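You operate a simulated robot arm through the tools that you are given. There is no shell and no other tool.

The job below is to be done with a simulated robot arm. You get a single attempt, and the scene is never put back.

JOB
Wind the loose ribbon on to the blue spool at the winder, then shut the spool in the wood box.

It is judged by the outcome, as a careful person would: the job done as asked, and still so three seconds after it is handed in. It fails if anything else is knocked over, pushed out of place, dropped, spilled or broken.

ROBOT AND FRAMES
A 6-joint arm with a two-finger parallel gripper, fixed in place. Base frame: the origin is at the foot of the arm, x ahead of it, y to its left, z up. Readings come in m, rad, newtons and seconds.
With the tool pointing down near the work surface it reaches from about 0.26 to 0.68 m from the base axis. Its first joint turns from -2.897 to 2.897 rad. Payload 4.1 kg.
Tool frame: the origin (TCP) lies between the finger pads and is the grasp point; the fingertips stand 0.023 m ahead of it; z points along the fingers, y is the line along which they close. Largest opening 0.094 m; finger width 0.038, thickness 0.01; the body of the gripper, 0.054 by 0.096 m, starts 0.039 m behind the TCP.
Orientation is told as [roll, pitch, yaw] about the base's x, y, z axes, in that order, counted from this pose: with the fingers straight down and closing along the base's y, the tool's x points along the base's -x, its y along +y and its z along -z.

CONTROLS
- The arm moves only by the tool nudge_tool. Its argument "targets" is a list of rows, each a list of 3 entries, a list of its own where there are three numbers: the turn, a rotation vector about the tool's x, y, z in rad, then the shift along the tool's x, y, z in m, then the gripper command, from -1 (fully open) to 1 (shut), values between in proportion. In form: [[[ax, ay, az], [tx, ty, tz], fingers], ...]. A call has 1 to 20 rows; each row shifts and turns the commanded pose from where the row before left it, along the tool's axes as they then stand. Rows are played at 5 a second. More than 0.05 m and 0.15 rad between two rows, or a gripper value outside its range, and nothing of the call is played. Where a pose cannot be reached the arm comes as near as it can. A force on the tool above 50 N (or 10 N above the force at the start of the call, whichever is more), or a blocked arm, ends the call early, and 0.2 s more pass. The fingers move at their own pace (about 0.045 m/s each) and stop on an object; they squeeze with about 41 N. The grip force told is the motor's: it shows also when the fingers shut on nothing. Time passes only in rows, and 0.2 s behind the last, so rows that do not move let the fingers close. It gives the time, the measured TCP pose, the force on the tool (base axes), the opening and the grip force at its end, in the units of the frame above (readings bear some noise), with the torque about the TCP (base axes, N m) and any sound that the robot's microphone picked up.
- Cameras (640 x 400 px; columns grow to the right, rows downward): "scene" is fixed at [0.2159, 0.501, 1.6385]; the picture's right is [-0.99, -0.15, 0.00], its down [-0.08, 0.52, -0.85] and it looks along [0.13, -0.84, -0.52] (base axes); focal length 321 px, centre (320, 200). "wrist" rides on the gripper at [0.086, 0.016, -0.075] in the tool frame; the picture's right is [-0.18, 0.98, 0.00], its down [-0.58, -0.11, -0.81] and it looks along [-0.79, -0.15, 0.59] (tool axes); focal length 243 px, centre (320, 200). There is no depth. A picture from a camera that has moved, and an enlarged one, comes with that camera's place and axes in the base frame and with its lens. The place of the scene camera against the robot may be out by one fixed shift of up to 0.012 m in any direction.
- get_image(camera): a new picture of that camera. The clock stands still meanwhile.
- move_column(by): slides the trunk up (or, below 0, down) by that many m; the arm rides with it, the base frame stays. It gives what a move gives, with no picture.
- close_up(camera, box): a new picture of the part [left, top, right, bottom] of that camera's present view, enlarged. The clock stands still meanwhile.
- sign_off(): hands the job in; it is judged then, once.

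Places have to be worked out from the pictures, the camera data and where the tool is seen. Open the gripper and draw the arm clear of the work before you hand the job in, unless the task says otherwise.

The tools are called after ">>>" by a JSON object that holds its "api" and its "payload". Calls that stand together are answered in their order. nudge_tool: Moves the arm, as the interface text tells. Its arguments: {"type":"object","properties":{"targets":{"type":"array","items":{"type":"array"}}},"required":["targets"]} The other tools are called the same way: move_column (by) slides the trunk up or down; get_image (camera) takes a picture; close_up (camera, box) takes an enlarged picture of a part of a camera's view; sign_off () hands the job in.

At the start:

```text
time_s: 0.0
tool_pos: [0.1952, -0.2223, 1.3813]
tcp_rot: [-0.002, -0.001, -0.001]
contact_force: [1.5, 0.7, 0.3]
wrist_torque: [0.01, -0.04, 0.03]
opening: 0.094
finger_force: 0.0
trunk travel left (down, up): [-0.525, 0.065]
```

scene: 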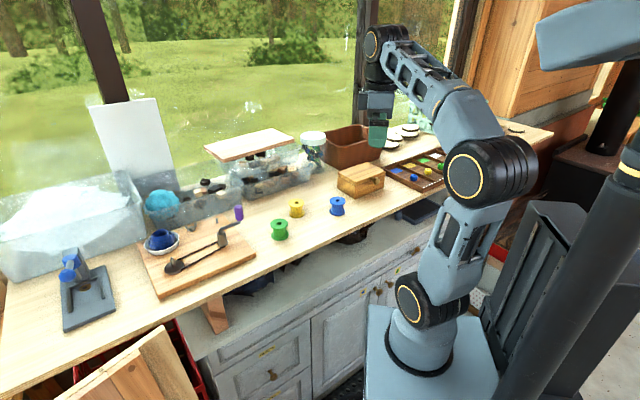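
wrist: 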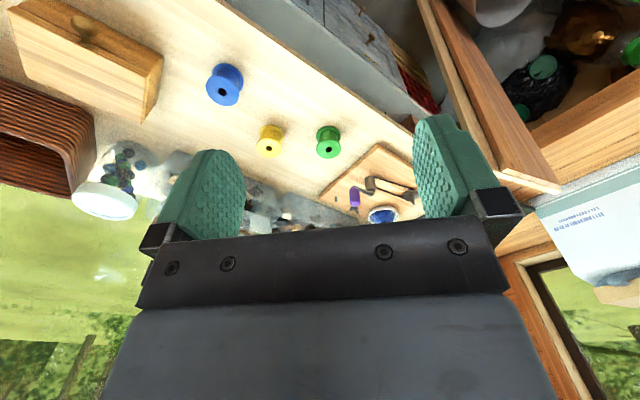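

I start by looking more closely at the winder, the spools and the wood box before anything moves.

>>> {"api": "close_up", "payload": {"camera": "scene", "box": [120, 170, 280, 300]}}

>>> {"api": "close_up", "payload": {"camera": "scene", "box": [250, 120, 460, 260]}}

>>> {"api": "close_up", "payload": {"camera": "wrist", "box": [0, 0, 440, 240]}}

>>> {"api": "close_up", "payload": {"camera": "scene", "box": [0, 160, 180, 340]}}

```text
3.08 times, centred on (200, 235) of scene
camera zoom: at [0.2159, 0.501, 1.6385], right [-0.99, -0.15, 0.0], down [-0.08, 0.52, -0.85], along [0.13, -0.84, -0.52], focal length 988 px, centre (689, 92)
```

zoom: 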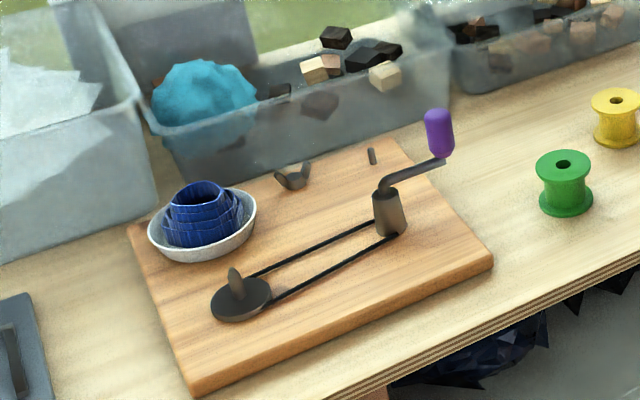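

```text
2.86 times, centred on (355, 190) of scene
camera zoom: at [0.2159, 0.501, 1.6385], right [-0.99, -0.15, 0.0], down [-0.08, 0.52, -0.85], along [0.13, -0.84, -0.52], focal length 918 px, centre (220, 229)
```

zoom: 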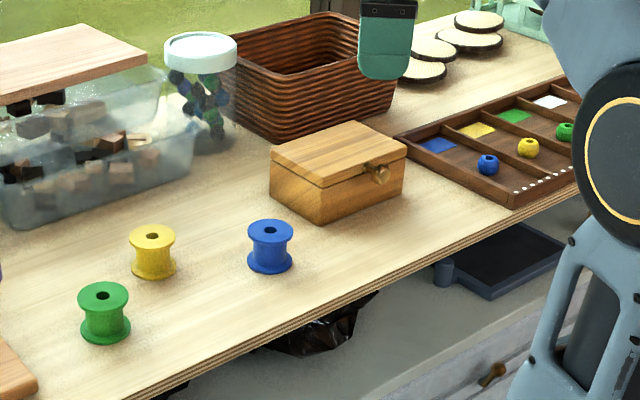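

```text
1.45 times, centred on (220, 120) of wrist
camera zoom: at [0.1092, -0.2086, 1.4555], right [0.18, 0.98, 0.0], down [0.58, -0.11, 0.81], along [0.79, -0.15, -0.59], focal length 353 px, centre (466, 316)
```

zoom: 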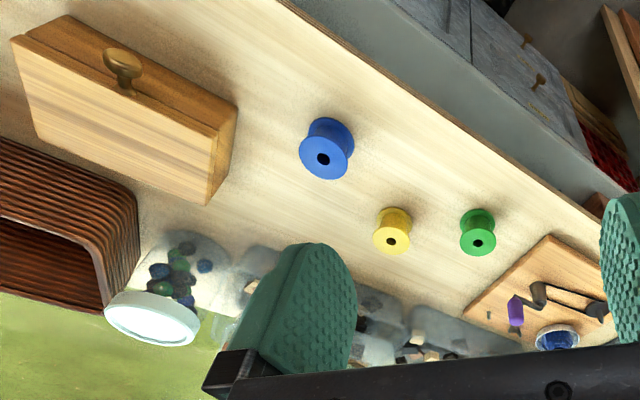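

```text
2.22 times, centred on (90, 250) of scene
camera zoom: at [0.2159, 0.501, 1.6385], right [-0.99, -0.15, 0.0], down [-0.08, 0.52, -0.85], along [0.13, -0.84, -0.52], focal length 714 px, centre (831, 89)
```

zoom: 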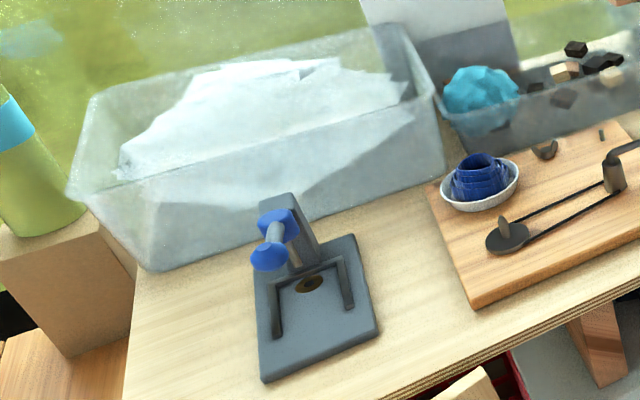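

The rays from both cameras put the blue spool near (0.30, -0.42, 1.06) and the winder disc near (0.70, -0.07), so the bench top is at about z 1.03. I'll bring the wrist camera closer to the winder, staying well above the bench.

>>> {"api": "nudge_tool", "payload": {"targets": [[[0, 0, 0], [-0.0375, 0.012, 0.0133], -1], [[0, 0, 0], [-0.0375, 0.012, 0.0133], -1], [[0, 0, 0], [-0.0375, 0.012, 0.0133], -1], [[0, 0, 0], [-0.0375, 0.012, 0.0133], -1], [[0, 0, 0], [-0.0375, 0.012, 0.0133], -1], [[0, 0, 0], [-0.0375, 0.012, 0.0133], -1], [[0, 0, 0], [0, 0, 0], -1]]}}

>>> {"api": "get_image", "payload": {"camera": "wrist"}}

>>> {"api": "get_image", "payload": {"camera": "scene"}}

```text
time_s: 1.6
tool_pos: [0.4252, -0.1472, 1.2955]
tcp_rot: [-0.004, 0.005, 0.002]
contact_force: [-0.1, 0.7, -0.4]
wrist_torque: [0.01, -0.01, -0.04]
opening: 0.0941
finger_force: 0.0
trunk travel left (down, up): [-0.525, 0.065]
```

```text
taken
camera wrist: at [0.3389, -0.1317, 1.3697], right [0.18, 0.98, 0.0], down [0.58, -0.11, 0.8], along [0.79, -0.15, -0.59], focal length 243 px, centre (320, 200)
```

wrist: 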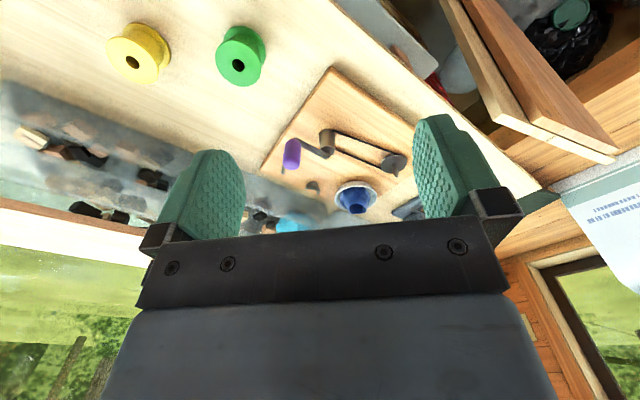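

```text
taken
```

scene: 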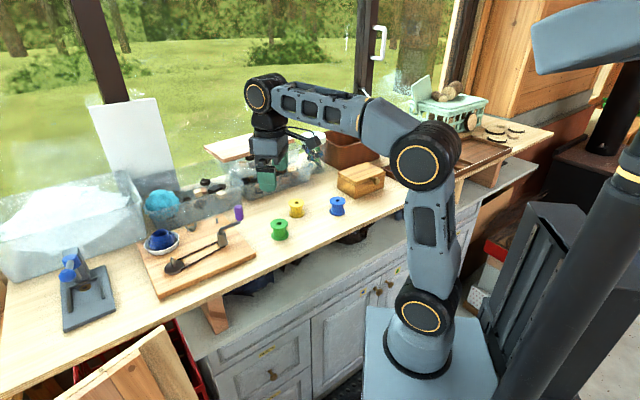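

The wrist camera now sees the winder. I'll enlarge it to see how the spindle, the loose fin and pin pieces, and the ribbon bowl are made.

>>> {"api": "close_up", "payload": {"camera": "wrist", "box": [240, 60, 440, 235]}}

>>> {"api": "close_up", "payload": {"camera": "scene", "box": [135, 195, 255, 295]}}

```text
2.29 times, centred on (340, 148) of wrist
camera zoom: at [0.3389, -0.1317, 1.3697], right [0.18, 0.98, 0.0], down [0.58, -0.11, 0.8], along [0.79, -0.15, -0.59], focal length 555 px, centre (274, 320)
```

zoom: 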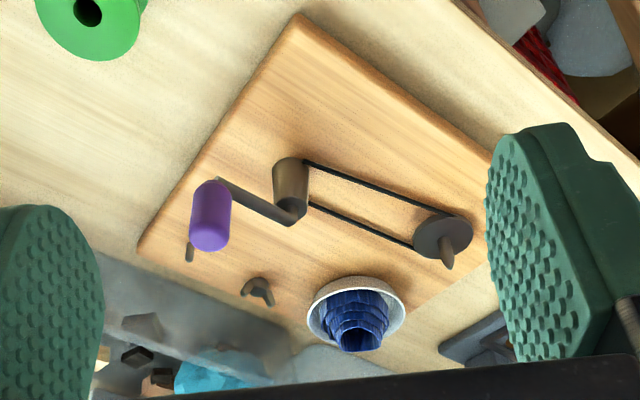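

```text
4.00 times, centred on (195, 245) of scene
camera zoom: at [0.2159, 0.501, 1.6385], right [-0.99, -0.15, 0.0], down [-0.08, 0.52, -0.85], along [0.13, -0.84, -0.52], focal length 1285 px, centre (820, 20)
```

zoom: 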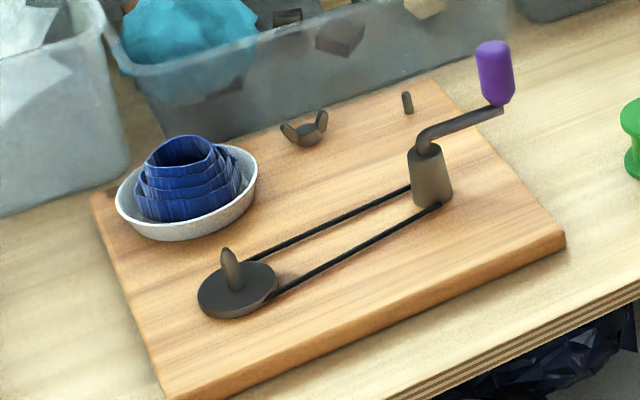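

Ray intersection puts the spindle at about (0.685, -0.057) with the disc at z≈1.047. The winder has a tapered pin on the disc, with a wing nut and a small peg on the board. Next I go above the blue spool for a close look.

>>> {"api": "nudge_tool", "payload": {"targets": [[[0, 0, 0], [0.0179, -0.0384, 0.013], -1], [[0, 0, 0], [0.0179, -0.0384, 0.013], -1], [[0, 0, 0], [0.0179, -0.0384, 0.013], -1], [[0, 0, 0], [0.0179, -0.0384, 0.013], -1], [[0, 0, 0], [0.0179, -0.0384, 0.013], -1], [[0, 0, 0], [0.0179, -0.0384, 0.013], -1], [[0, 0, 0], [0.0179, -0.0384, 0.013], -1], [[0, 0, 0], [0, 0, 0], -1]]}}

>>> {"api": "get_image", "payload": {"camera": "wrist"}}

>>> {"api": "close_up", "payload": {"camera": "scene", "box": [260, 140, 420, 240]}}

```text
time_s: 3.4
tool_pos: [0.2869, -0.4331, 1.1961]
tcp_rot: [0.011, -0.005, -0.003]
contact_force: [0.0, -0.8, -0.5]
wrist_torque: [0.0, -0.03, -0.05]
opening: 0.0938
finger_force: 0.0
trunk travel left (down, up): [-0.525, 0.065]
```

```text
taken
camera wrist: at [0.2003, -0.4187, 1.2695], right [0.19, 0.98, 0.01], down [0.58, -0.12, 0.81], along [0.8, -0.14, -0.59], focal length 243 px, centre (320, 200)
```

wrist: 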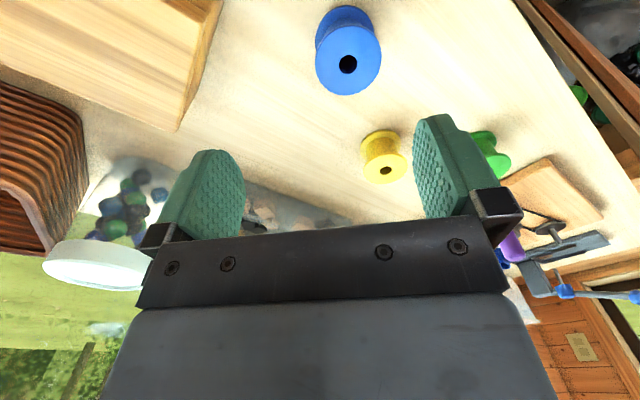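

```text
4.00 times, centred on (340, 190) of scene
camera zoom: at [0.2159, 0.501, 1.6385], right [-0.99, -0.15, 0.0], down [-0.08, 0.52, -0.85], along [0.13, -0.84, -0.52], focal length 1285 px, centre (240, 240)
```

zoom: 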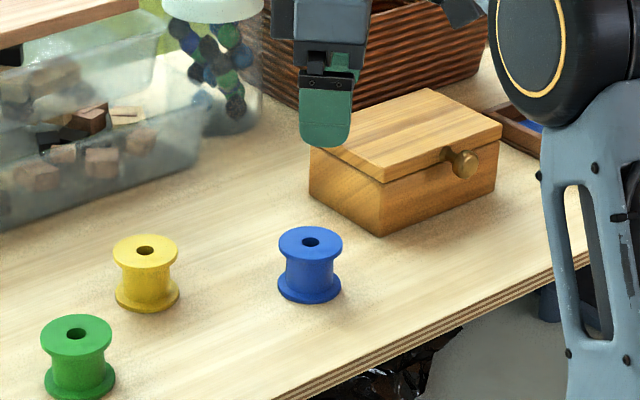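

The pose came out about 15 mm past what I commanded, so I'll play a few still rows to see whether the arm was just not settled.

>>> {"api": "nudge_tool", "payload": {"targets": [[[0, 0, 0], [0, 0, 0], -1], [[0, 0, 0], [0, 0, 0], -1], [[0, 0, 0], [0, 0, 0], -1]]}}

>>> {"api": "close_up", "payload": {"camera": "wrist", "box": [220, 0, 460, 150]}}

```text
time_s: 4.2
tool_pos: [0.292, -0.4296, 1.1975]
tcp_rot: [0.007, -0.004, -0.002]
contact_force: [0.1, 0.3, 0.0]
wrist_torque: [-0.03, 0.0, -0.02]
opening: 0.094
finger_force: 0.1
trunk travel left (down, up): [-0.525, 0.065]
```

```text
2.67 times, centred on (340, 75) of wrist
camera zoom: at [0.2049, -0.4128, 1.271], right [0.19, 0.98, 0.01], down [0.58, -0.11, 0.81], along [0.79, -0.15, -0.59], focal length 647 px, centre (267, 533)
```

zoom: 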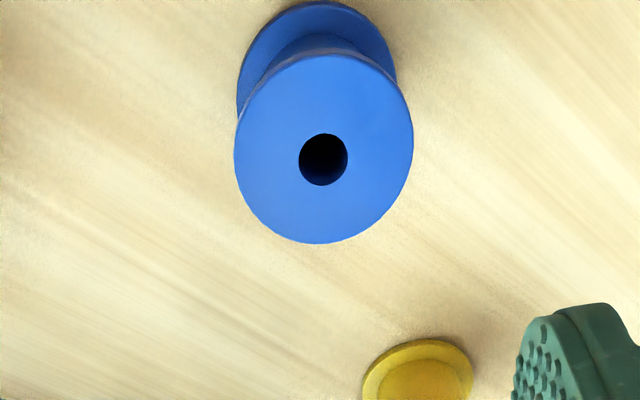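

The arm is creeping back slowly toward the commanded pose, so it settles over a second or two. I'll wait longer to learn the steady error before descending.

>>> {"api": "nudge_tool", "payload": {"targets": [[[0, 0, 0], [0, 0, 0], -1], [[0, 0, 0], [0, 0, 0], -1], [[0, 0, 0], [0, 0, 0], -1], [[0, 0, 0], [0, 0, 0], -1], [[0, 0, 0], [0, 0, 0], -1], [[0, 0, 0], [0, 0, 0], -1], [[0, 0, 0], [0, 0, 0], -1], [[0, 0, 0], [0, 0, 0], -1], [[0, 0, 0], [0, 0, 0], -1], [[0, 0, 0], [0, 0, 0], -1]]}}

>>> {"api": "close_up", "payload": {"camera": "wrist", "box": [220, 0, 460, 150]}}

```text
time_s: 6.4
tool_pos: [0.2965, -0.4207, 1.1997]
tcp_rot: [-0.001, 0.001, -0.001]
contact_force: [-0.2, 0.7, -0.2]
wrist_torque: [0.0, 0.02, -0.01]
opening: 0.0941
finger_force: 0.1
trunk travel left (down, up): [-0.525, 0.065]
```

```text
2.67 times, centred on (340, 75) of wrist
camera zoom: at [0.2099, -0.4057, 1.2729], right [0.18, 0.98, 0.0], down [0.58, -0.11, 0.81], along [0.79, -0.15, -0.59], focal length 647 px, centre (267, 533)
```

zoom: 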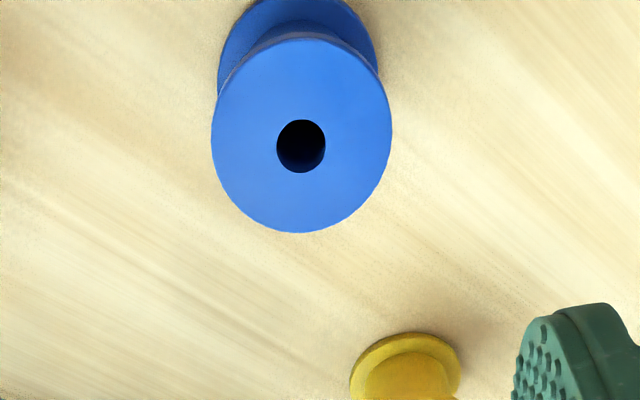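

Settled now at (0.2965, -0.4207, 1.1997), and the spool's hole works out to (0.296, -0.412). I'll shift 9 mm in y, descend gently to just above the spool and let it settle.

>>> {"api": "nudge_tool", "payload": {"targets": [[[0, 0, 0], [0, 0.003, 0.014], -1], [[0, 0, 0], [0, 0.003, 0.014], -1], [[0, 0, 0], [0, 0.003, 0.014], -1], [[0, 0, 0], [0, 0, 0.014], -1], [[0, 0, 0], [0, 0, 0.014], -1], [[0, 0, 0], [0, 0, 0.01], -1], [[0, 0, 0], [0, 0, 0], -1], [[0, 0, 0], [0, 0, 0], -1], [[0, 0, 0], [0, 0, 0], -1], [[0, 0, 0], [0, 0, 0], -1], [[0, 0, 0], [0, 0, 0], -1], [[0, 0, 0], [0, 0, 0], -1], [[0, 0, 0], [0, 0, 0], -1], [[0, 0, 0], [0, 0, 0], -1]]}}

>>> {"api": "get_image", "payload": {"camera": "wrist"}}

>>> {"api": "close_up", "payload": {"camera": "scene", "box": [290, 140, 390, 230]}}

```text
time_s: 9.4
tool_pos: [0.2952, -0.4114, 1.1221]
tcp_rot: [0.0, 0.001, -0.001]
contact_force: [-0.3, 0.6, -0.6]
wrist_torque: [0.0, -0.01, 0.03]
opening: 0.0938
finger_force: 0.0
trunk travel left (down, up): [-0.525, 0.065]
```

```text
taken
camera wrist: at [0.2084, -0.3967, 1.1954], right [0.18, 0.98, 0.0], down [0.58, -0.11, 0.81], along [0.79, -0.15, -0.59], focal length 243 px, centre (320, 200)
```

wrist: 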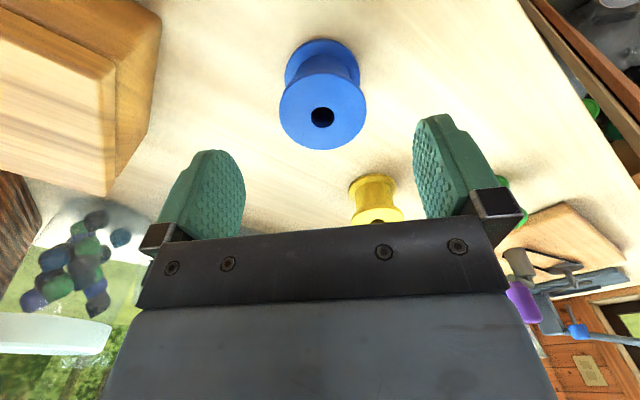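

```text
4.44 times, centred on (340, 185) of scene
camera zoom: at [0.2159, 0.501, 1.6385], right [-0.99, -0.15, 0.0], down [-0.08, 0.52, -0.85], along [0.13, -0.84, -0.52], focal length 1428 px, centre (231, 267)
```

zoom: 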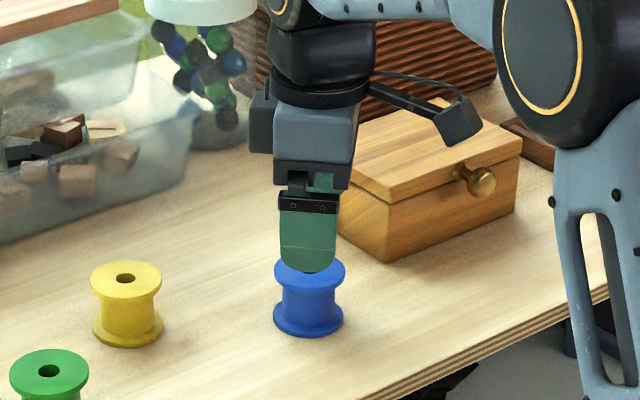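

Two wrist views put the spool top at z≈1.065 and its axis at (0.298, -0.412), so the bench top is near 1.02. I'll descend so the fingers span both flanges, settle, then close.

>>> {"api": "nudge_tool", "payload": {"targets": [[[0, 0, 0], [-0.002, 0, 0.014], -1], [[0, 0, 0], [0, 0, 0.014], -1], [[0, 0, 0], [0, 0, 0.014], -1], [[0, 0, 0], [0, 0, 0.014], -1], [[0, 0, 0], [0, 0, 0.012], -1], [[0, 0, 0], [0, 0, 0], -1], [[0, 0, 0], [0, 0, 0], -1], [[0, 0, 0], [0, 0, 0], -1], [[0, 0, 0], [0, 0, 0], -1], [[0, 0, 0], [0, 0, 0], -1]]}}

>>> {"api": "get_image", "payload": {"camera": "wrist"}}

>>> {"api": "close_up", "payload": {"camera": "scene", "box": [290, 140, 390, 230]}}

```text
time_s: 11.6
tool_pos: [0.2971, -0.4116, 1.0544]
tcp_rot: [0.0, -0.001, 0.0]
contact_force: [-0.3, -0.6, 0.2]
wrist_torque: [0.0, 0.0, 0.03]
opening: 0.0939
finger_force: 0.1
trunk travel left (down, up): [-0.525, 0.065]
```

```text
taken
camera wrist: at [0.2105, -0.3966, 1.1289], right [0.18, 0.98, 0.0], down [0.58, -0.11, 0.81], along [0.79, -0.15, -0.59], focal length 243 px, centre (320, 200)
```

wrist: 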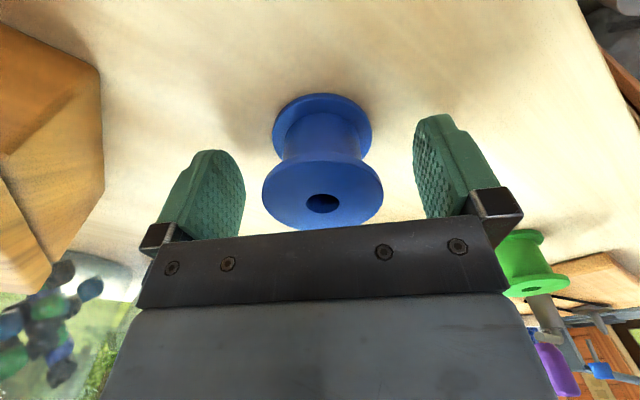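

```text
4.44 times, centred on (340, 185) of scene
camera zoom: at [0.2159, 0.501, 1.6385], right [-0.99, -0.15, 0.0], down [-0.08, 0.52, -0.85], along [0.13, -0.84, -0.52], focal length 1428 px, centre (231, 267)
```

zoom: 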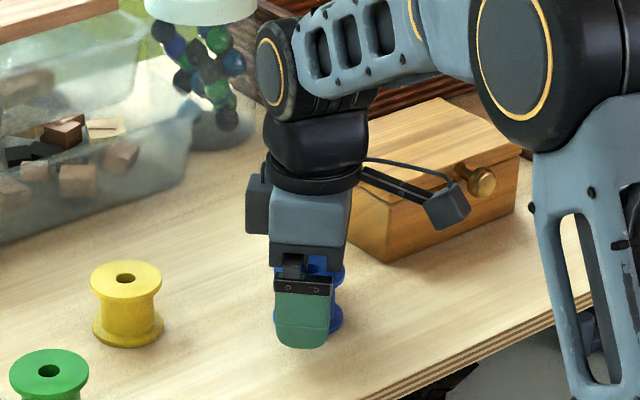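

The spool sits centred between the pads, with its hole about 1–2 mm ahead of the TCP in x. I make that small correction and close on it.

>>> {"api": "nudge_tool", "payload": {"targets": [[[0, 0, 0], [-0.0015, 0, 0], -1], [[0, 0, 0], [0, 0, 0], 0], [[0, 0, 0], [0, 0, 0], 1], [[0, 0, 0], [0, 0, 0], 1], [[0, 0, 0], [0, 0, 0], 1], [[0, 0, 0], [0, 0, 0], 1], [[0, 0, 0], [0, 0, 0], 1], [[0, 0, 0], [0, 0, 0], 1]]}}

>>> {"api": "get_image", "payload": {"camera": "wrist"}}

```text
time_s: 13.4
tool_pos: [0.2991, -0.4115, 1.0525]
tcp_rot: [0.001, 0.0, 0.002]
contact_force: [0.6, -0.5, 1.5]
wrist_torque: [0.04, 0.01, 0.0]
opening: 0.0488
finger_force: 41.0
trunk travel left (down, up): [-0.525, 0.065]
```

```text
taken
camera wrist: at [0.2118, -0.3965, 1.1278], right [0.18, 0.98, 0.0], down [0.58, -0.11, 0.81], along [0.79, -0.15, -0.59], focal length 243 px, centre (320, 200)
```

wrist: 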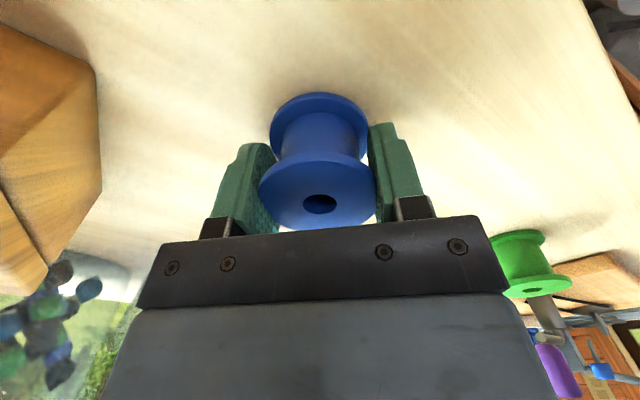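

The spool is held (opening 0.0488, 41 N). I lift it straight up clear of everything.

>>> {"api": "nudge_tool", "payload": {"targets": [[[0, 0, 0], [0, 0, -0.01], 1], [[0, 0, 0], [0, 0, -0.02], 1], [[0, 0, 0], [0, 0, -0.03], 1], [[0, 0, 0], [0, 0, -0.03], 1], [[0, 0, 0], [0, 0, -0.03], 1], [[0, 0, 0], [0, 0, -0.03], 1], [[0, 0, 0], [0, 0, -0.01], 1], [[0, 0, 0], [0, 0, 0], 1], [[0, 0, 0], [0, 0, 0], 1], [[0, 0, 0], [0, 0, 0], 1]]}}

>>> {"api": "get_image", "payload": {"camera": "wrist"}}

>>> {"api": "get_image", "payload": {"camera": "scene"}}

```text
time_s: 15.6
tool_pos: [0.3004, -0.4127, 1.2133]
tcp_rot: [0.0, 0.0, 0.0]
contact_force: [-0.2, -0.6, -0.8]
wrist_torque: [0.03, 0.02, 0.0]
opening: 0.0442
finger_force: 40.8
trunk travel left (down, up): [-0.525, 0.065]
```

```text
taken
camera wrist: at [0.2132, -0.3981, 1.2876], right [0.18, 0.98, 0.0], down [0.58, -0.11, 0.81], along [0.79, -0.15, -0.59], focal length 243 px, centre (320, 200)
```

wrist: 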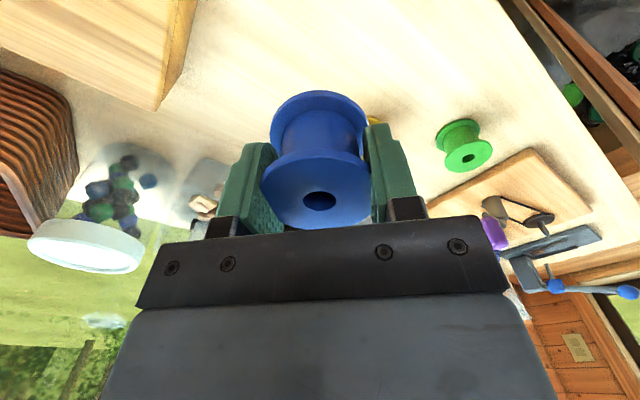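

```text
taken
```

scene: 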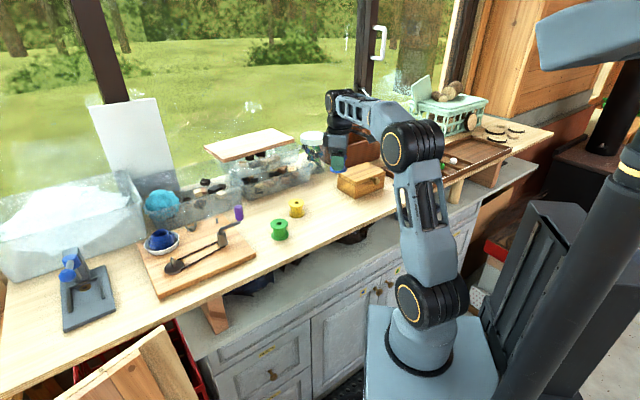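

The opening reading fell from 0.049 to 0.044, so I check whether the spool is slipping before carrying it.

>>> {"api": "nudge_tool", "payload": {"targets": [[[0, 0, 0], [0, 0, 0], 1], [[0, 0, 0], [0, 0, 0], 1], [[0, 0, 0], [0, 0, 0], 1]]}}

>>> {"api": "close_up", "payload": {"camera": "wrist", "box": [200, 70, 440, 230]}}

>>> {"api": "close_up", "payload": {"camera": "scene", "box": [300, 80, 380, 200]}}

```text
time_s: 16.4
tool_pos: [0.2989, -0.4143, 1.213]
tcp_rot: [0.0, 0.0, 0.0]
contact_force: [0.6, -0.9, 0.0]
wrist_torque: [-0.01, 0.0, -0.02]
opening: 0.044
finger_force: 41.5
trunk travel left (down, up): [-0.525, 0.065]
```

```text
2.50 times, centred on (320, 150) of wrist
camera zoom: at [0.2132, -0.3981, 1.2876], right [0.18, 0.98, 0.0], down [0.58, -0.11, 0.81], along [0.79, -0.15, -0.59], focal length 606 px, centre (320, 325)
```

zoom: 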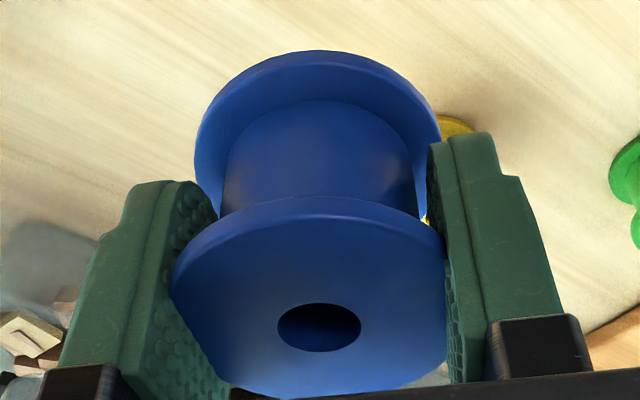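

```text
3.33 times, centred on (340, 140) of scene
camera zoom: at [0.2159, 0.501, 1.6385], right [-0.99, -0.15, 0.0], down [-0.08, 0.52, -0.85], along [0.13, -0.84, -0.52], focal length 1071 px, centre (253, 400)
```

zoom: 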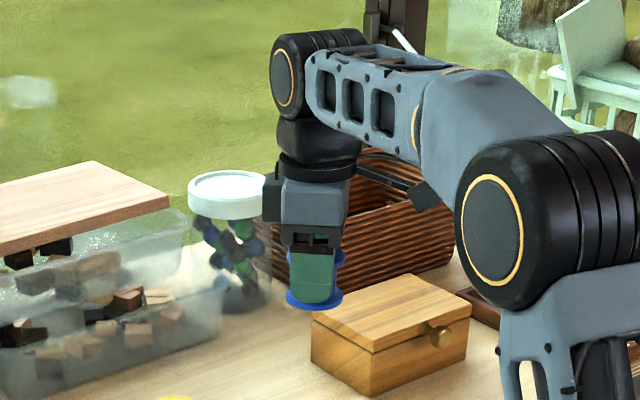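

The grip is stable at 0.044 with the pads bedded onto the top flange. The crank handle is near (0.56, -0.21) with its top at about z 1.155, so carrying at 1.213 clears it. I go to (0.60, -0.06) to view the spindle.

>>> {"api": "nudge_tool", "payload": {"targets": [[[0, 0, 0], [-0.008, 0.009, -0.002], 1], [[0, 0, 0], [-0.017, 0.02, -0.002], 1], [[0, 0, 0], [-0.025, 0.03, 0], 1], [[0, 0, 0], [-0.025, 0.03, 0], 1], [[0, 0, 0], [-0.025, 0.03, 0], 1], [[0, 0, 0], [-0.025, 0.03, 0], 1], [[0, 0, 0], [-0.025, 0.03, 0], 1], [[0, 0, 0], [-0.025, 0.03, 0], 1], [[0, 0, 0], [-0.025, 0.03, 0], 1], [[0, 0, 0], [-0.025, 0.03, 0], 1], [[0, 0, 0], [-0.025, 0.03, 0], 1], [[0, 0, 0], [-0.025, 0.025, 0], 1], [[0, 0, 0], [-0.017, 0.02, 0], 1], [[0, 0, 0], [-0.008, 0.01, 0], 1], [[0, 0, 0], [0, 0, 0], 1], [[0, 0, 0], [0, 0, 0], 1], [[0, 0, 0], [0, 0, 0], 1], [[0, 0, 0], [0, 0, 0], 1], [[0, 0, 0], [0, 0, 0], 1], [[0, 0, 0], [0, 0, 0], 1]]}}

>>> {"api": "get_image", "payload": {"camera": "wrist"}}

>>> {"api": "get_image", "payload": {"camera": "scene"}}

```text
time_s: 19.5
tool_pos: [0.5648, -0.1044, 1.2251]
tcp_rot: [0.032, -0.032, -0.01]
contact_force: [0.3, 0.0, 0.4]
wrist_torque: [-0.05, -0.03, 0.0]
opening: 0.0444
finger_force: 40.4
trunk travel left (down, up): [-0.525, 0.065]
stopped in row 15: the arm was blocked; the commanded pose is now the measured one
```

```text
taken
camera wrist: at [0.4759, -0.0907, 1.2974], right [0.19, 0.98, 0.04], down [0.55, -0.14, 0.82], along [0.81, -0.14, -0.57], focal length 243 px, centre (320, 200)
```

wrist: 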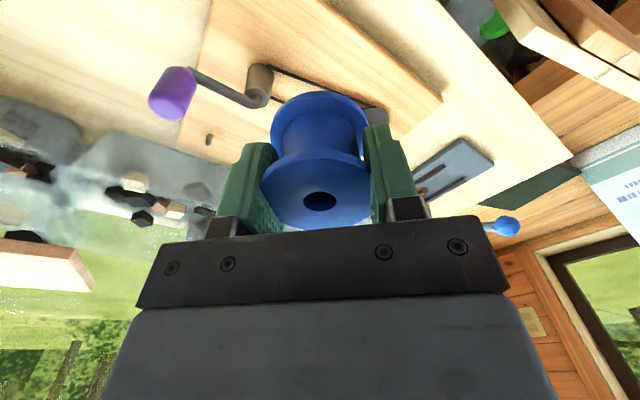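

```text
taken
```

scene: 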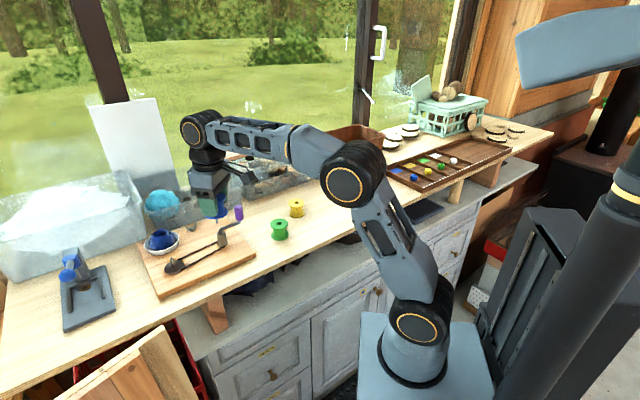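

The arm ran out of reach at that height ("blocked" near r≈0.57, z 1.22), and it is slightly tilted. Raising the column brings the shoulder closer to tool level, so I slide it up 0.06 m. The tool rises with it, away from everything.

>>> {"api": "move_column", "payload": {"by": 0.06}}

```text
time_s: 20.5
tool_pos: [0.5812, -0.0859, 1.2782]
tcp_rot: [0.018, -0.017, -0.004]
contact_force: [0.4, 0.2, 0.0]
wrist_torque: [0.01, -0.04, -0.03]
opening: 0.0442
finger_force: 41.1
trunk travel left (down, up): [-0.585, 0.005]
```

I let the arm settle and read where it stands now.

>>> {"api": "nudge_tool", "payload": {"targets": [[[0, 0, 0], [0, 0, 0], 1], [[0, 0, 0], [0, 0, 0], 1], [[0, 0, 0], [0, 0, 0], 1], [[0, 0, 0], [0, 0, 0], 1], [[0, 0, 0], [0, 0, 0], 1], [[0, 0, 0], [0, 0, 0], 1]]}}

```text
time_s: 21.9
tool_pos: [0.5724, -0.0972, 1.2829]
tcp_rot: [0.028, -0.027, -0.007]
contact_force: [0.6, 0.2, 0.4]
wrist_torque: [0.0, 0.02, 0.02]
opening: 0.044
finger_force: 40.8
trunk travel left (down, up): [-0.585, 0.005]
```

It settles near (0.572, -0.097, 1.283) with a tilt of about 0.03 rad. I straighten the tool and lower it slowly to z≈1.21, where reach is better.

>>> {"api": "nudge_tool", "payload": {"targets": [[[0.01, 0.01, -0.003], [0, 0, 0.008], 1], [[0.01, 0.01, -0.003], [0, 0, 0.012], 1], [[0.01, 0.01, -0.002], [0, 0, 0.012], 1], [[0, 0, 0], [0, 0, 0.012], 1], [[0, 0, 0], [0, 0, 0.012], 1], [[0, 0, 0], [0, 0, 0.012], 1], [[0, 0, 0], [0, 0, 0.006], 1], [[0, 0, 0], [0, 0, 0], 1], [[0, 0, 0], [0, 0, 0], 1], [[0, 0, 0], [0, 0, 0], 1], [[0, 0, 0], [0, 0, 0], 1], [[0, 0, 0], [0, 0, 0], 1], [[0, 0, 0], [0, 0, 0], 1], [[0, 0, 0], [0, 0, 0], 1]]}}

>>> {"api": "get_image", "payload": {"camera": "wrist"}}

```text
time_s: 24.9
tool_pos: [0.5727, -0.0972, 1.2076]
tcp_rot: [-0.005, 0.004, 0.001]
contact_force: [-1.0, 0.1, -1.7]
wrist_torque: [-0.02, -0.01, 0.0]
opening: 0.0441
finger_force: 41.4
trunk travel left (down, up): [-0.585, 0.005]
```

```text
taken
camera wrist: at [0.4859, -0.0813, 1.2822], right [0.18, 0.98, -0.01], down [0.59, -0.1, 0.8], along [0.79, -0.15, -0.59], focal length 243 px, centre (320, 200)
```

wrist: 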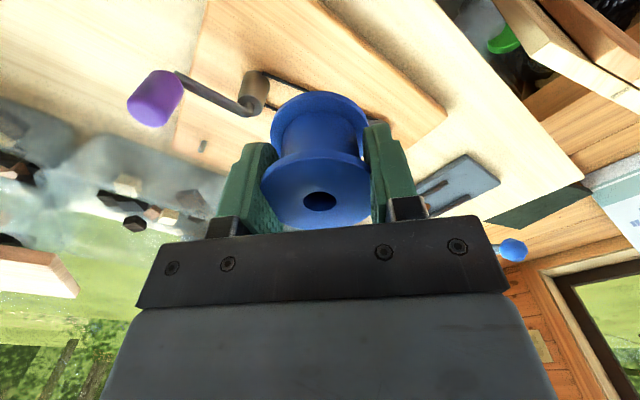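

The tool is straight again. I move slowly outward over the spindle's estimated position, keeping the height, to see the pin below the spool.

>>> {"api": "nudge_tool", "payload": {"targets": [[[0, 0, 0], [-0.008, 0.004, 0], 1], [[0, 0, 0], [-0.012, 0.005, 0], 1], [[0, 0, 0], [-0.012, 0.005, 0], 1], [[0, 0, 0], [-0.012, 0.005, 0], 1], [[0, 0, 0], [-0.012, 0.005, 0], 1], [[0, 0, 0], [-0.012, 0.005, 0], 1], [[0, 0, 0], [-0.012, 0.005, 0], 1], [[0, 0, 0], [-0.012, 0.005, 0], 1], [[0, 0, 0], [0, 0, 0], 1], [[0, 0, 0], [0, 0, 0], 1], [[0, 0, 0], [0, 0, 0], 1], [[0, 0, 0], [0, 0, 0], 1], [[0, 0, 0], [0, 0, 0], 1], [[0, 0, 0], [0, 0, 0], 1], [[0, 0, 0], [0, 0, 0], 1]]}}

>>> {"api": "get_image", "payload": {"camera": "wrist"}}

>>> {"api": "get_image", "payload": {"camera": "scene"}}

```text
time_s: 25.8
tool_pos: [0.57, -0.1257, 1.2136]
tcp_rot: [0.032, -0.03, -0.005]
contact_force: [-0.8, 0.4, -0.3]
wrist_torque: [0.02, -0.02, 0.01]
opening: 0.0444
finger_force: 41.1
trunk travel left (down, up): [-0.585, 0.005]
stopped in row 4: the arm was blocked; the commanded pose is now the measured one
```

```text
taken
camera wrist: at [0.4816, -0.1125, 1.2855], right [0.19, 0.98, 0.04], down [0.56, -0.14, 0.82], along [0.81, -0.13, -0.57], focal length 243 px, centre (320, 200)
```

wrist: 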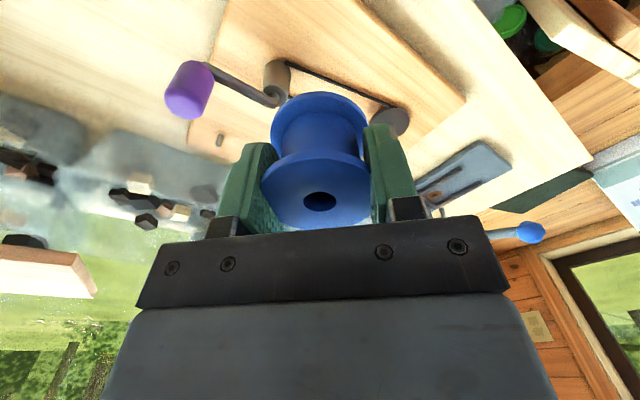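

```text
taken
```

scene: 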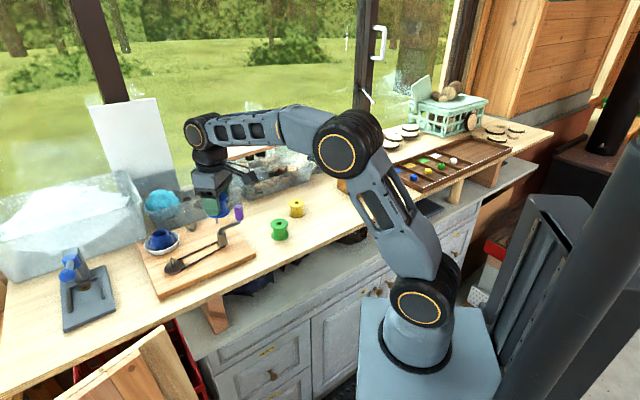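

The arm was reported blocked again although nothing is near the tool. The foot of the robot and the grey part at the upper right also seem to have shifted in the picture. I'll look at the robot body before trying anything more.

>>> {"api": "close_up", "payload": {"camera": "scene", "box": [340, 180, 640, 400]}}

>>> {"api": "close_up", "payload": {"camera": "scene", "box": [160, 60, 400, 240]}}

>>> {"api": "close_up", "payload": {"camera": "scene", "box": [440, 0, 640, 180]}}

```text
1.82 times, centred on (490, 290) of scene
camera zoom: at [0.2159, 0.501, 1.6385], right [-0.99, -0.15, 0.0], down [-0.08, 0.52, -0.85], along [0.13, -0.84, -0.52], focal length 584 px, centre (11, 36)
```

zoom: 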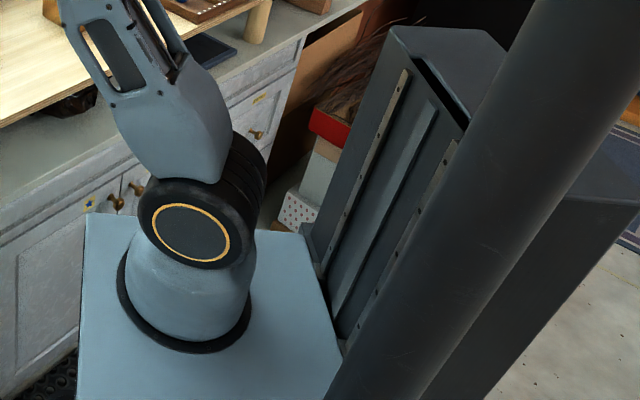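

```text
2.22 times, centred on (280, 150) of scene
camera zoom: at [0.2159, 0.501, 1.6385], right [-0.99, -0.15, 0.0], down [-0.08, 0.52, -0.85], along [0.13, -0.84, -0.52], focal length 714 px, centre (409, 311)
```

zoom: 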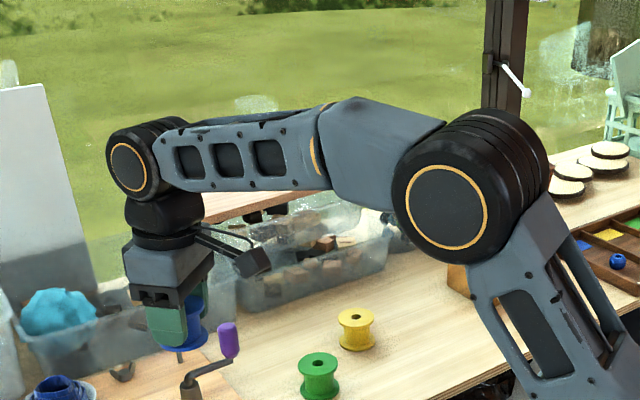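

```text
2.22 times, centred on (540, 90) of scene
camera zoom: at [0.2159, 0.501, 1.6385], right [-0.99, -0.15, 0.0], down [-0.08, 0.52, -0.85], along [0.13, -0.84, -0.52], focal length 714 px, centre (-169, 444)
```

zoom: 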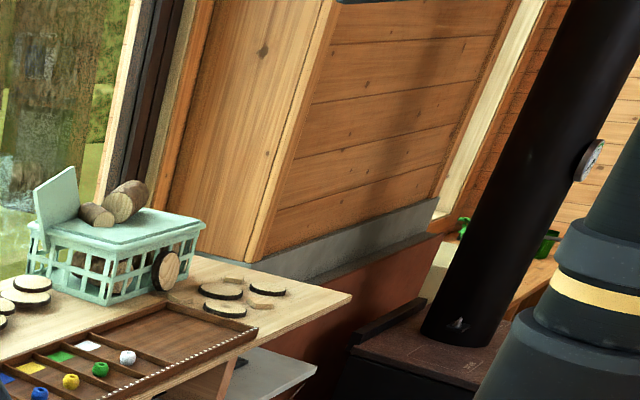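

The grey bar at the upper right of the full picture isn't in the enlargement. I'll take the full scene again to see whether something there is moving on its own.

>>> {"api": "get_image", "payload": {"camera": "scene"}}

>>> {"api": "close_up", "payload": {"camera": "scene", "box": [320, 0, 640, 200]}}

```text
taken
```

scene: 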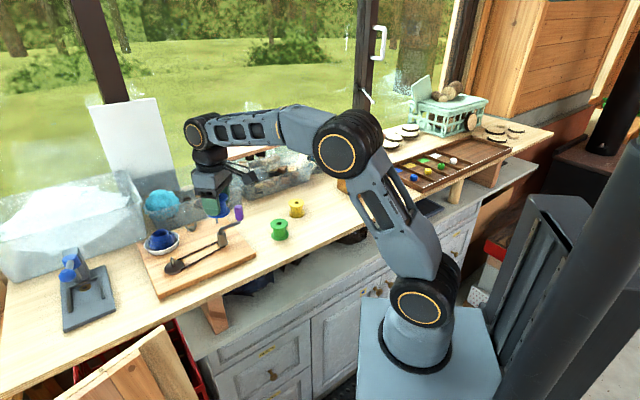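

```text
2.00 times, centred on (480, 100) of scene
camera zoom: at [0.2159, 0.501, 1.6385], right [-0.99, -0.15, 0.0], down [-0.08, 0.52, -0.85], along [0.13, -0.84, -0.52], focal length 642 px, centre (0, 400)
```

zoom: 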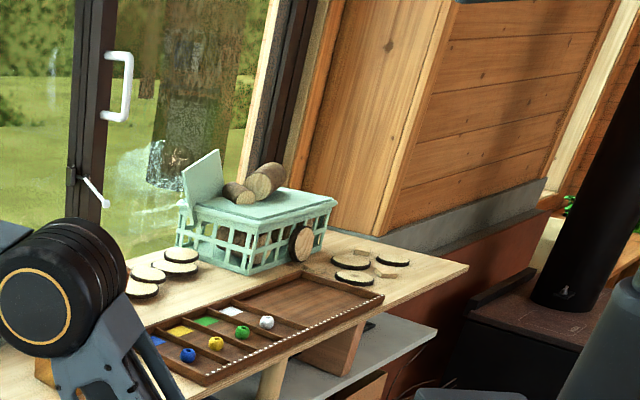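

The full view agrees, since that bar simply rode up with the column. There was no contact force, so I suspect a limit or lag in the arm. I'll straighten the tool in place and read carefully.

>>> {"api": "nudge_tool", "payload": {"targets": [[[0.01, 0.01, -0.002], [0, 0, 0], 1], [[0.01, 0.01, -0.002], [0, 0, 0], 1], [[0.01, 0.01, -0.001], [0, 0, 0], 1], [[0, 0, 0], [0, 0, 0], 1], [[0, 0, 0], [0, 0, 0], 1], [[0, 0, 0], [0, 0, 0], 1], [[0, 0, 0], [0, 0, 0], 1], [[0, 0, 0], [0, 0, 0], 1], [[0, 0, 0], [0, 0, 0], 1], [[0, 0, 0], [0, 0, 0], 1]]}}

>>> {"api": "close_up", "payload": {"camera": "scene", "box": [340, 180, 640, 400]}}

```text
time_s: 28.0
tool_pos: [0.575, -0.1179, 1.2102]
tcp_rot: [-0.004, 0.008, 0.006]
contact_force: [0.6, -0.4, -0.6]
wrist_torque: [-0.03, 0.01, -0.01]
opening: 0.0441
finger_force: 41.0
trunk travel left (down, up): [-0.585, 0.005]
```

```text
1.82 times, centred on (490, 290) of scene
camera zoom: at [0.2159, 0.501, 1.6385], right [-0.99, -0.15, 0.0], down [-0.08, 0.52, -0.85], along [0.13, -0.84, -0.52], focal length 584 px, centre (11, 36)
```

zoom: 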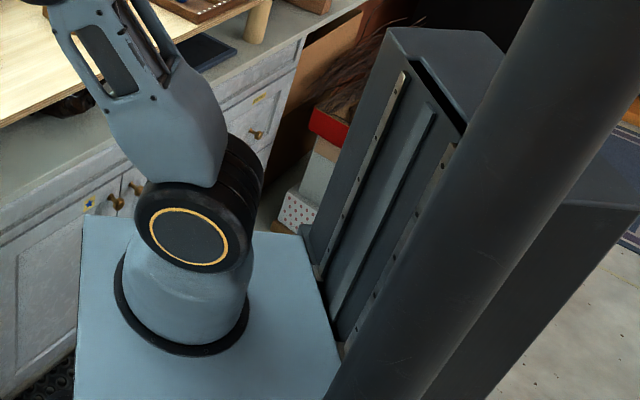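

The foot plate hasn't moved and the tool is straight again at (0.575, -0.118). I test a small, slow step in +x alone to see how the arm responds.

>>> {"api": "nudge_tool", "payload": {"targets": [[[0, 0, 0], [-0.005, 0, 0], 1], [[0, 0, 0], [-0.005, 0, 0], 1], [[0, 0, 0], [-0.005, 0, 0], 1], [[0, 0, 0], [-0.005, 0, 0], 1], [[0, 0, 0], [0, 0, 0], 1], [[0, 0, 0], [0, 0, 0], 1], [[0, 0, 0], [0, 0, 0], 1], [[0, 0, 0], [0, 0, 0], 1], [[0, 0, 0], [0, 0, 0], 1], [[0, 0, 0], [0, 0, 0], 1]]}}

>>> {"api": "get_image", "payload": {"camera": "scene"}}

```text
time_s: 30.2
tool_pos: [0.5981, -0.1189, 1.2083]
tcp_rot: [-0.003, 0.009, 0.007]
contact_force: [0.6, -0.2, -0.6]
wrist_torque: [0.01, 0.0, 0.02]
opening: 0.0441
finger_force: 41.1
trunk travel left (down, up): [-0.585, 0.005]
```

```text
taken
```

scene: 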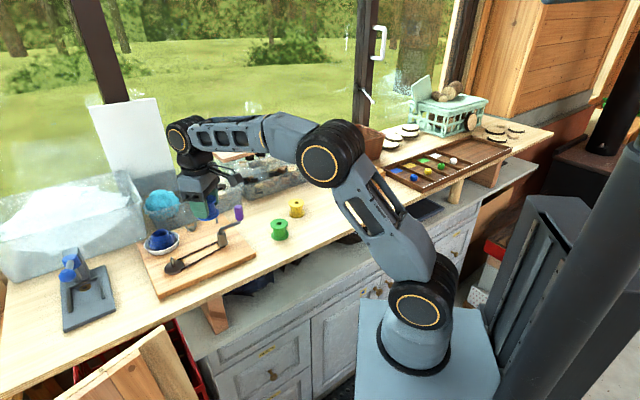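

The +x step worked cleanly, to x=0.598. I now test +y the same way.

>>> {"api": "nudge_tool", "payload": {"targets": [[[0, 0, 0], [0, 0.005, 0], 1], [[0, 0, 0], [0, 0.005, 0], 1], [[0, 0, 0], [0, 0.005, 0], 1], [[0, 0, 0], [0, 0.005, 0], 1], [[0, 0, 0], [0, 0, 0], 1], [[0, 0, 0], [0, 0, 0], 1], [[0, 0, 0], [0, 0, 0], 1], [[0, 0, 0], [0, 0, 0], 1], [[0, 0, 0], [0, 0, 0], 1], [[0, 0, 0], [0, 0, 0], 1]]}}

>>> {"api": "get_image", "payload": {"camera": "wrist"}}

```text
time_s: 31.3
tool_pos: [0.5618, -0.1439, 1.2158]
tcp_rot: [0.031, -0.025, -0.002]
contact_force: [0.0, -0.4, -0.2]
wrist_torque: [0.0, 0.0, -0.01]
opening: 0.044
finger_force: 41.1
trunk travel left (down, up): [-0.585, 0.005]
stopped in row 5: the arm was blocked; the commanded pose is now the measured one
```

```text
taken
camera wrist: at [0.4728, -0.1309, 1.2875], right [0.18, 0.98, 0.04], down [0.56, -0.14, 0.82], along [0.81, -0.13, -0.58], focal length 243 px, centre (320, 200)
```

wrist: 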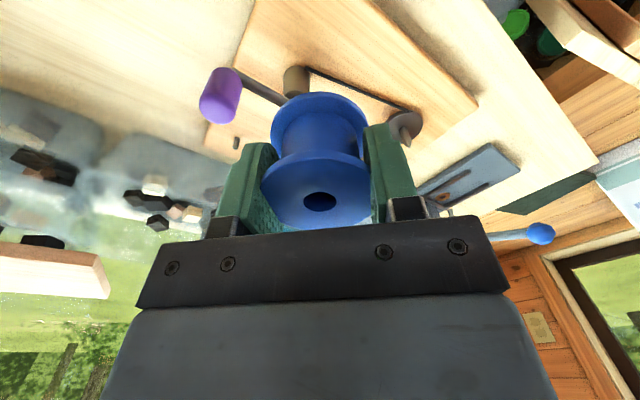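

The tool jumped back again the moment I asked for +y. It happens at an azimuth of about -9.5° every time, which looks like a joint limit, perhaps the last joint because I have kept the yaw fixed. I'll straighten up and turn the tool +0.5 rad about the vertical to relieve that joint.

>>> {"api": "nudge_tool", "payload": {"targets": [[[0.01, 0.01, 0], [0, 0, 0], 1], [[0.01, 0.01, 0], [0, 0, 0], 1], [[0.01, 0.006, 0], [0, 0, 0], 1], [[0, 0, -0.05], [0, 0, 0], 1], [[0, 0, -0.1], [0, 0, 0], 1], [[0, 0, -0.1], [0, 0, 0], 1], [[0, 0, -0.1], [0, 0, 0], 1], [[0, 0, -0.1], [0, 0, 0], 1], [[0, 0, -0.05], [0, 0, 0], 1], [[0, 0, 0], [0, 0, 0], 1], [[0, 0, 0], [0, 0, 0], 1], [[0, 0, 0], [0, 0, 0], 1], [[0, 0, 0], [0, 0, 0], 1], [[0, 0, 0], [0, 0, 0], 1]]}}

>>> {"api": "get_image", "payload": {"camera": "scene"}}

```text
time_s: 34.3
tool_pos: [0.5677, -0.1345, 1.2119]
tcp_rot: [0.003, 0.009, 0.504]
contact_force: [0.1, 0.8, -0.5]
wrist_torque: [-0.03, -0.01, -0.03]
opening: 0.0439
finger_force: 41.3
trunk travel left (down, up): [-0.585, 0.005]
```

```text
taken
```

scene: 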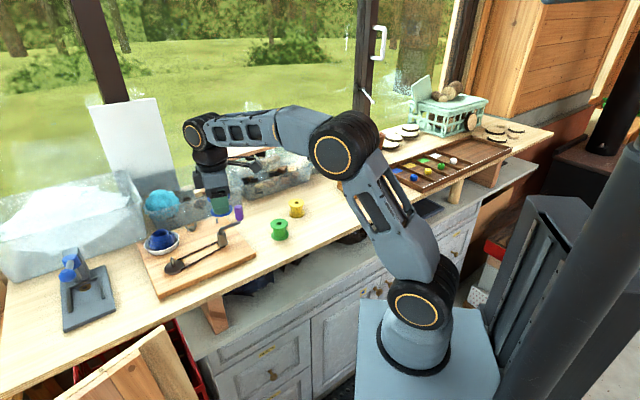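

The yaw turned freely. I retry +y (0.04 m in the base frame) with this yaw.

>>> {"api": "nudge_tool", "payload": {"targets": [[[0, 0, 0], [-0.0032, 0.0058, 0], 1], [[0, 0, 0], [-0.0032, 0.0058, 0], 1], [[0, 0, 0], [-0.0032, 0.0058, 0], 1], [[0, 0, 0], [-0.0032, 0.0058, 0], 1], [[0, 0, 0], [-0.0032, 0.0058, 0], 1], [[0, 0, 0], [-0.0032, 0.0058, 0], 1], [[0, 0, 0], [0, 0, 0], 1], [[0, 0, 0], [0, 0, 0], 1], [[0, 0, 0], [0, 0, 0], 1], [[0, 0, 0], [0, 0, 0], 1]]}}

```text
time_s: 36.5
tool_pos: [0.5684, -0.0942, 1.2128]
tcp_rot: [0.001, 0.008, 0.502]
contact_force: [-0.4, -0.3, 0.0]
wrist_torque: [-0.02, 0.0, 0.03]
opening: 0.0441
finger_force: 41.1
trunk travel left (down, up): [-0.585, 0.005]
```

That worked. I continue to about (0.60, -0.06) to see whether the old limit is really gone.

>>> {"api": "nudge_tool", "payload": {"targets": [[[0, 0, 0], [-0.0072, 0.0027, 0], 1], [[0, 0, 0], [-0.0072, 0.0027, 0], 1], [[0, 0, 0], [-0.0072, 0.0027, 0], 1], [[0, 0, 0], [-0.0072, 0.0027, 0], 1], [[0, 0, 0], [-0.0072, 0.0027, 0], 1], [[0, 0, 0], [-0.0072, 0.0027, 0], 1], [[0, 0, 0], [0, 0, 0], 1], [[0, 0, 0], [0, 0, 0], 1], [[0, 0, 0], [0, 0, 0], 1], [[0, 0, 0], [0, 0, 0], 1]]}}

>>> {"api": "get_image", "payload": {"camera": "wrist"}}

>>> {"api": "get_image", "payload": {"camera": "scene"}}

```text
time_s: 37.6
tool_pos: [0.554, -0.1171, 1.2171]
tcp_rot: [0.016, -0.038, 0.497]
contact_force: [-0.4, -0.9, -0.5]
wrist_torque: [0.02, -0.01, -0.01]
opening: 0.0439
finger_force: 40.8
trunk travel left (down, up): [-0.585, 0.005]
stopped in row 5: the arm was blocked; the commanded pose is now the measured one
```

```text
taken
camera wrist: at [0.4679, -0.1479, 1.2886], right [-0.31, 0.95, 0.02], down [0.54, 0.16, 0.83], along [0.78, 0.27, -0.56], focal length 243 px, centre (320, 200)
```

wrist: 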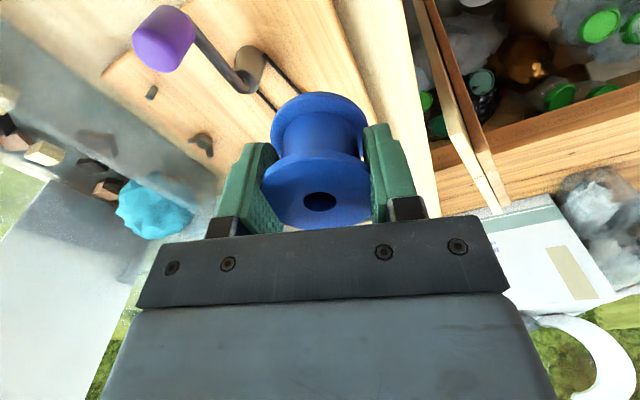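

```text
taken
```

scene: 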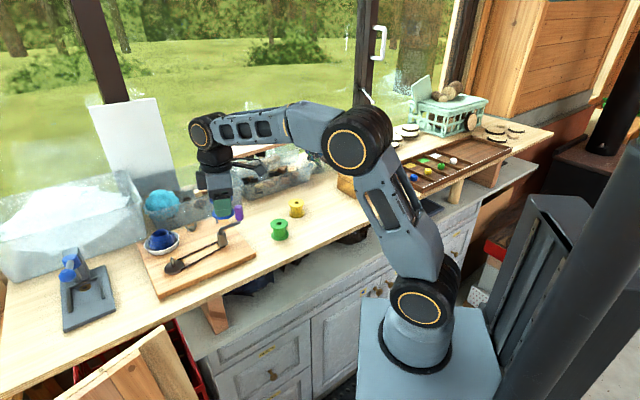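

Once more it was thrown back by the same offset and tilt, at the same azimuth, whatever the yaw. So it is not the last joint. It could be the first joint's stop, or something recurring in time. I straighten the tool and simply wait several seconds to rule out the latter.

>>> {"api": "nudge_tool", "payload": {"targets": [[[-0.005, 0.01, 0], [0, 0, 0], 1], [[-0.005, 0.012, 0], [0, 0, 0], 1], [[-0.005, 0.012, 0], [0, 0, 0], 1], [[0, 0.01, 0], [0, 0, 0], 1], [[0, 0, 0], [0, 0, 0], 1], [[0, 0, 0], [0, 0, 0], 1], [[0, 0, 0], [0, 0, 0], 1], [[0, 0, 0], [0, 0, 0], 1], [[0, 0, 0], [0, 0, 0], 1], [[0, 0, 0], [0, 0, 0], 1], [[0, 0, 0], [0, 0, 0], 1], [[0, 0, 0], [0, 0, 0], 1], [[0, 0, 0], [0, 0, 0], 1], [[0, 0, 0], [0, 0, 0], 1], [[0, 0, 0], [0, 0, 0], 1], [[0, 0, 0], [0, 0, 0], 1], [[0, 0, 0], [0, 0, 0], 1], [[0, 0, 0], [0, 0, 0], 1], [[0, 0, 0], [0, 0, 0], 1], [[0, 0, 0], [0, 0, 0], 1]]}}

>>> {"api": "nudge_tool", "payload": {"targets": [[[0, 0, 0], [0, 0, 0], 1], [[0, 0, 0], [0, 0, 0], 1], [[0, 0, 0], [0, 0, 0], 1], [[0, 0, 0], [0, 0, 0], 1], [[0, 0, 0], [0, 0, 0], 1], [[0, 0, 0], [0, 0, 0], 1], [[0, 0, 0], [0, 0, 0], 1], [[0, 0, 0], [0, 0, 0], 1], [[0, 0, 0], [0, 0, 0], 1], [[0, 0, 0], [0, 0, 0], 1], [[0, 0, 0], [0, 0, 0], 1], [[0, 0, 0], [0, 0, 0], 1], [[0, 0, 0], [0, 0, 0], 1], [[0, 0, 0], [0, 0, 0], 1], [[0, 0, 0], [0, 0, 0], 1], [[0, 0, 0], [0, 0, 0], 1], [[0, 0, 0], [0, 0, 0], 1], [[0, 0, 0], [0, 0, 0], 1], [[0, 0, 0], [0, 0, 0], 1], [[0, 0, 0], [0, 0, 0], 1]]}}

```text
time_s: 41.8
tool_pos: [0.5605, -0.1101, 1.2149]
tcp_rot: [0.032, 0.015, 0.503]
contact_force: [-0.4, -0.2, -0.1]
wrist_torque: [0.04, 0.0, 0.02]
opening: 0.0443
finger_force: 40.8
trunk travel left (down, up): [-0.585, 0.005]
```

```text
time_s: 46.0
tool_pos: [0.5605, -0.1105, 1.2143]
tcp_rot: [0.029, 0.016, 0.502]
contact_force: [0.6, -0.4, -0.2]
wrist_torque: [0.03, 0.03, 0.0]
opening: 0.0444
finger_force: 41.3
trunk travel left (down, up): [-0.585, 0.005]
```

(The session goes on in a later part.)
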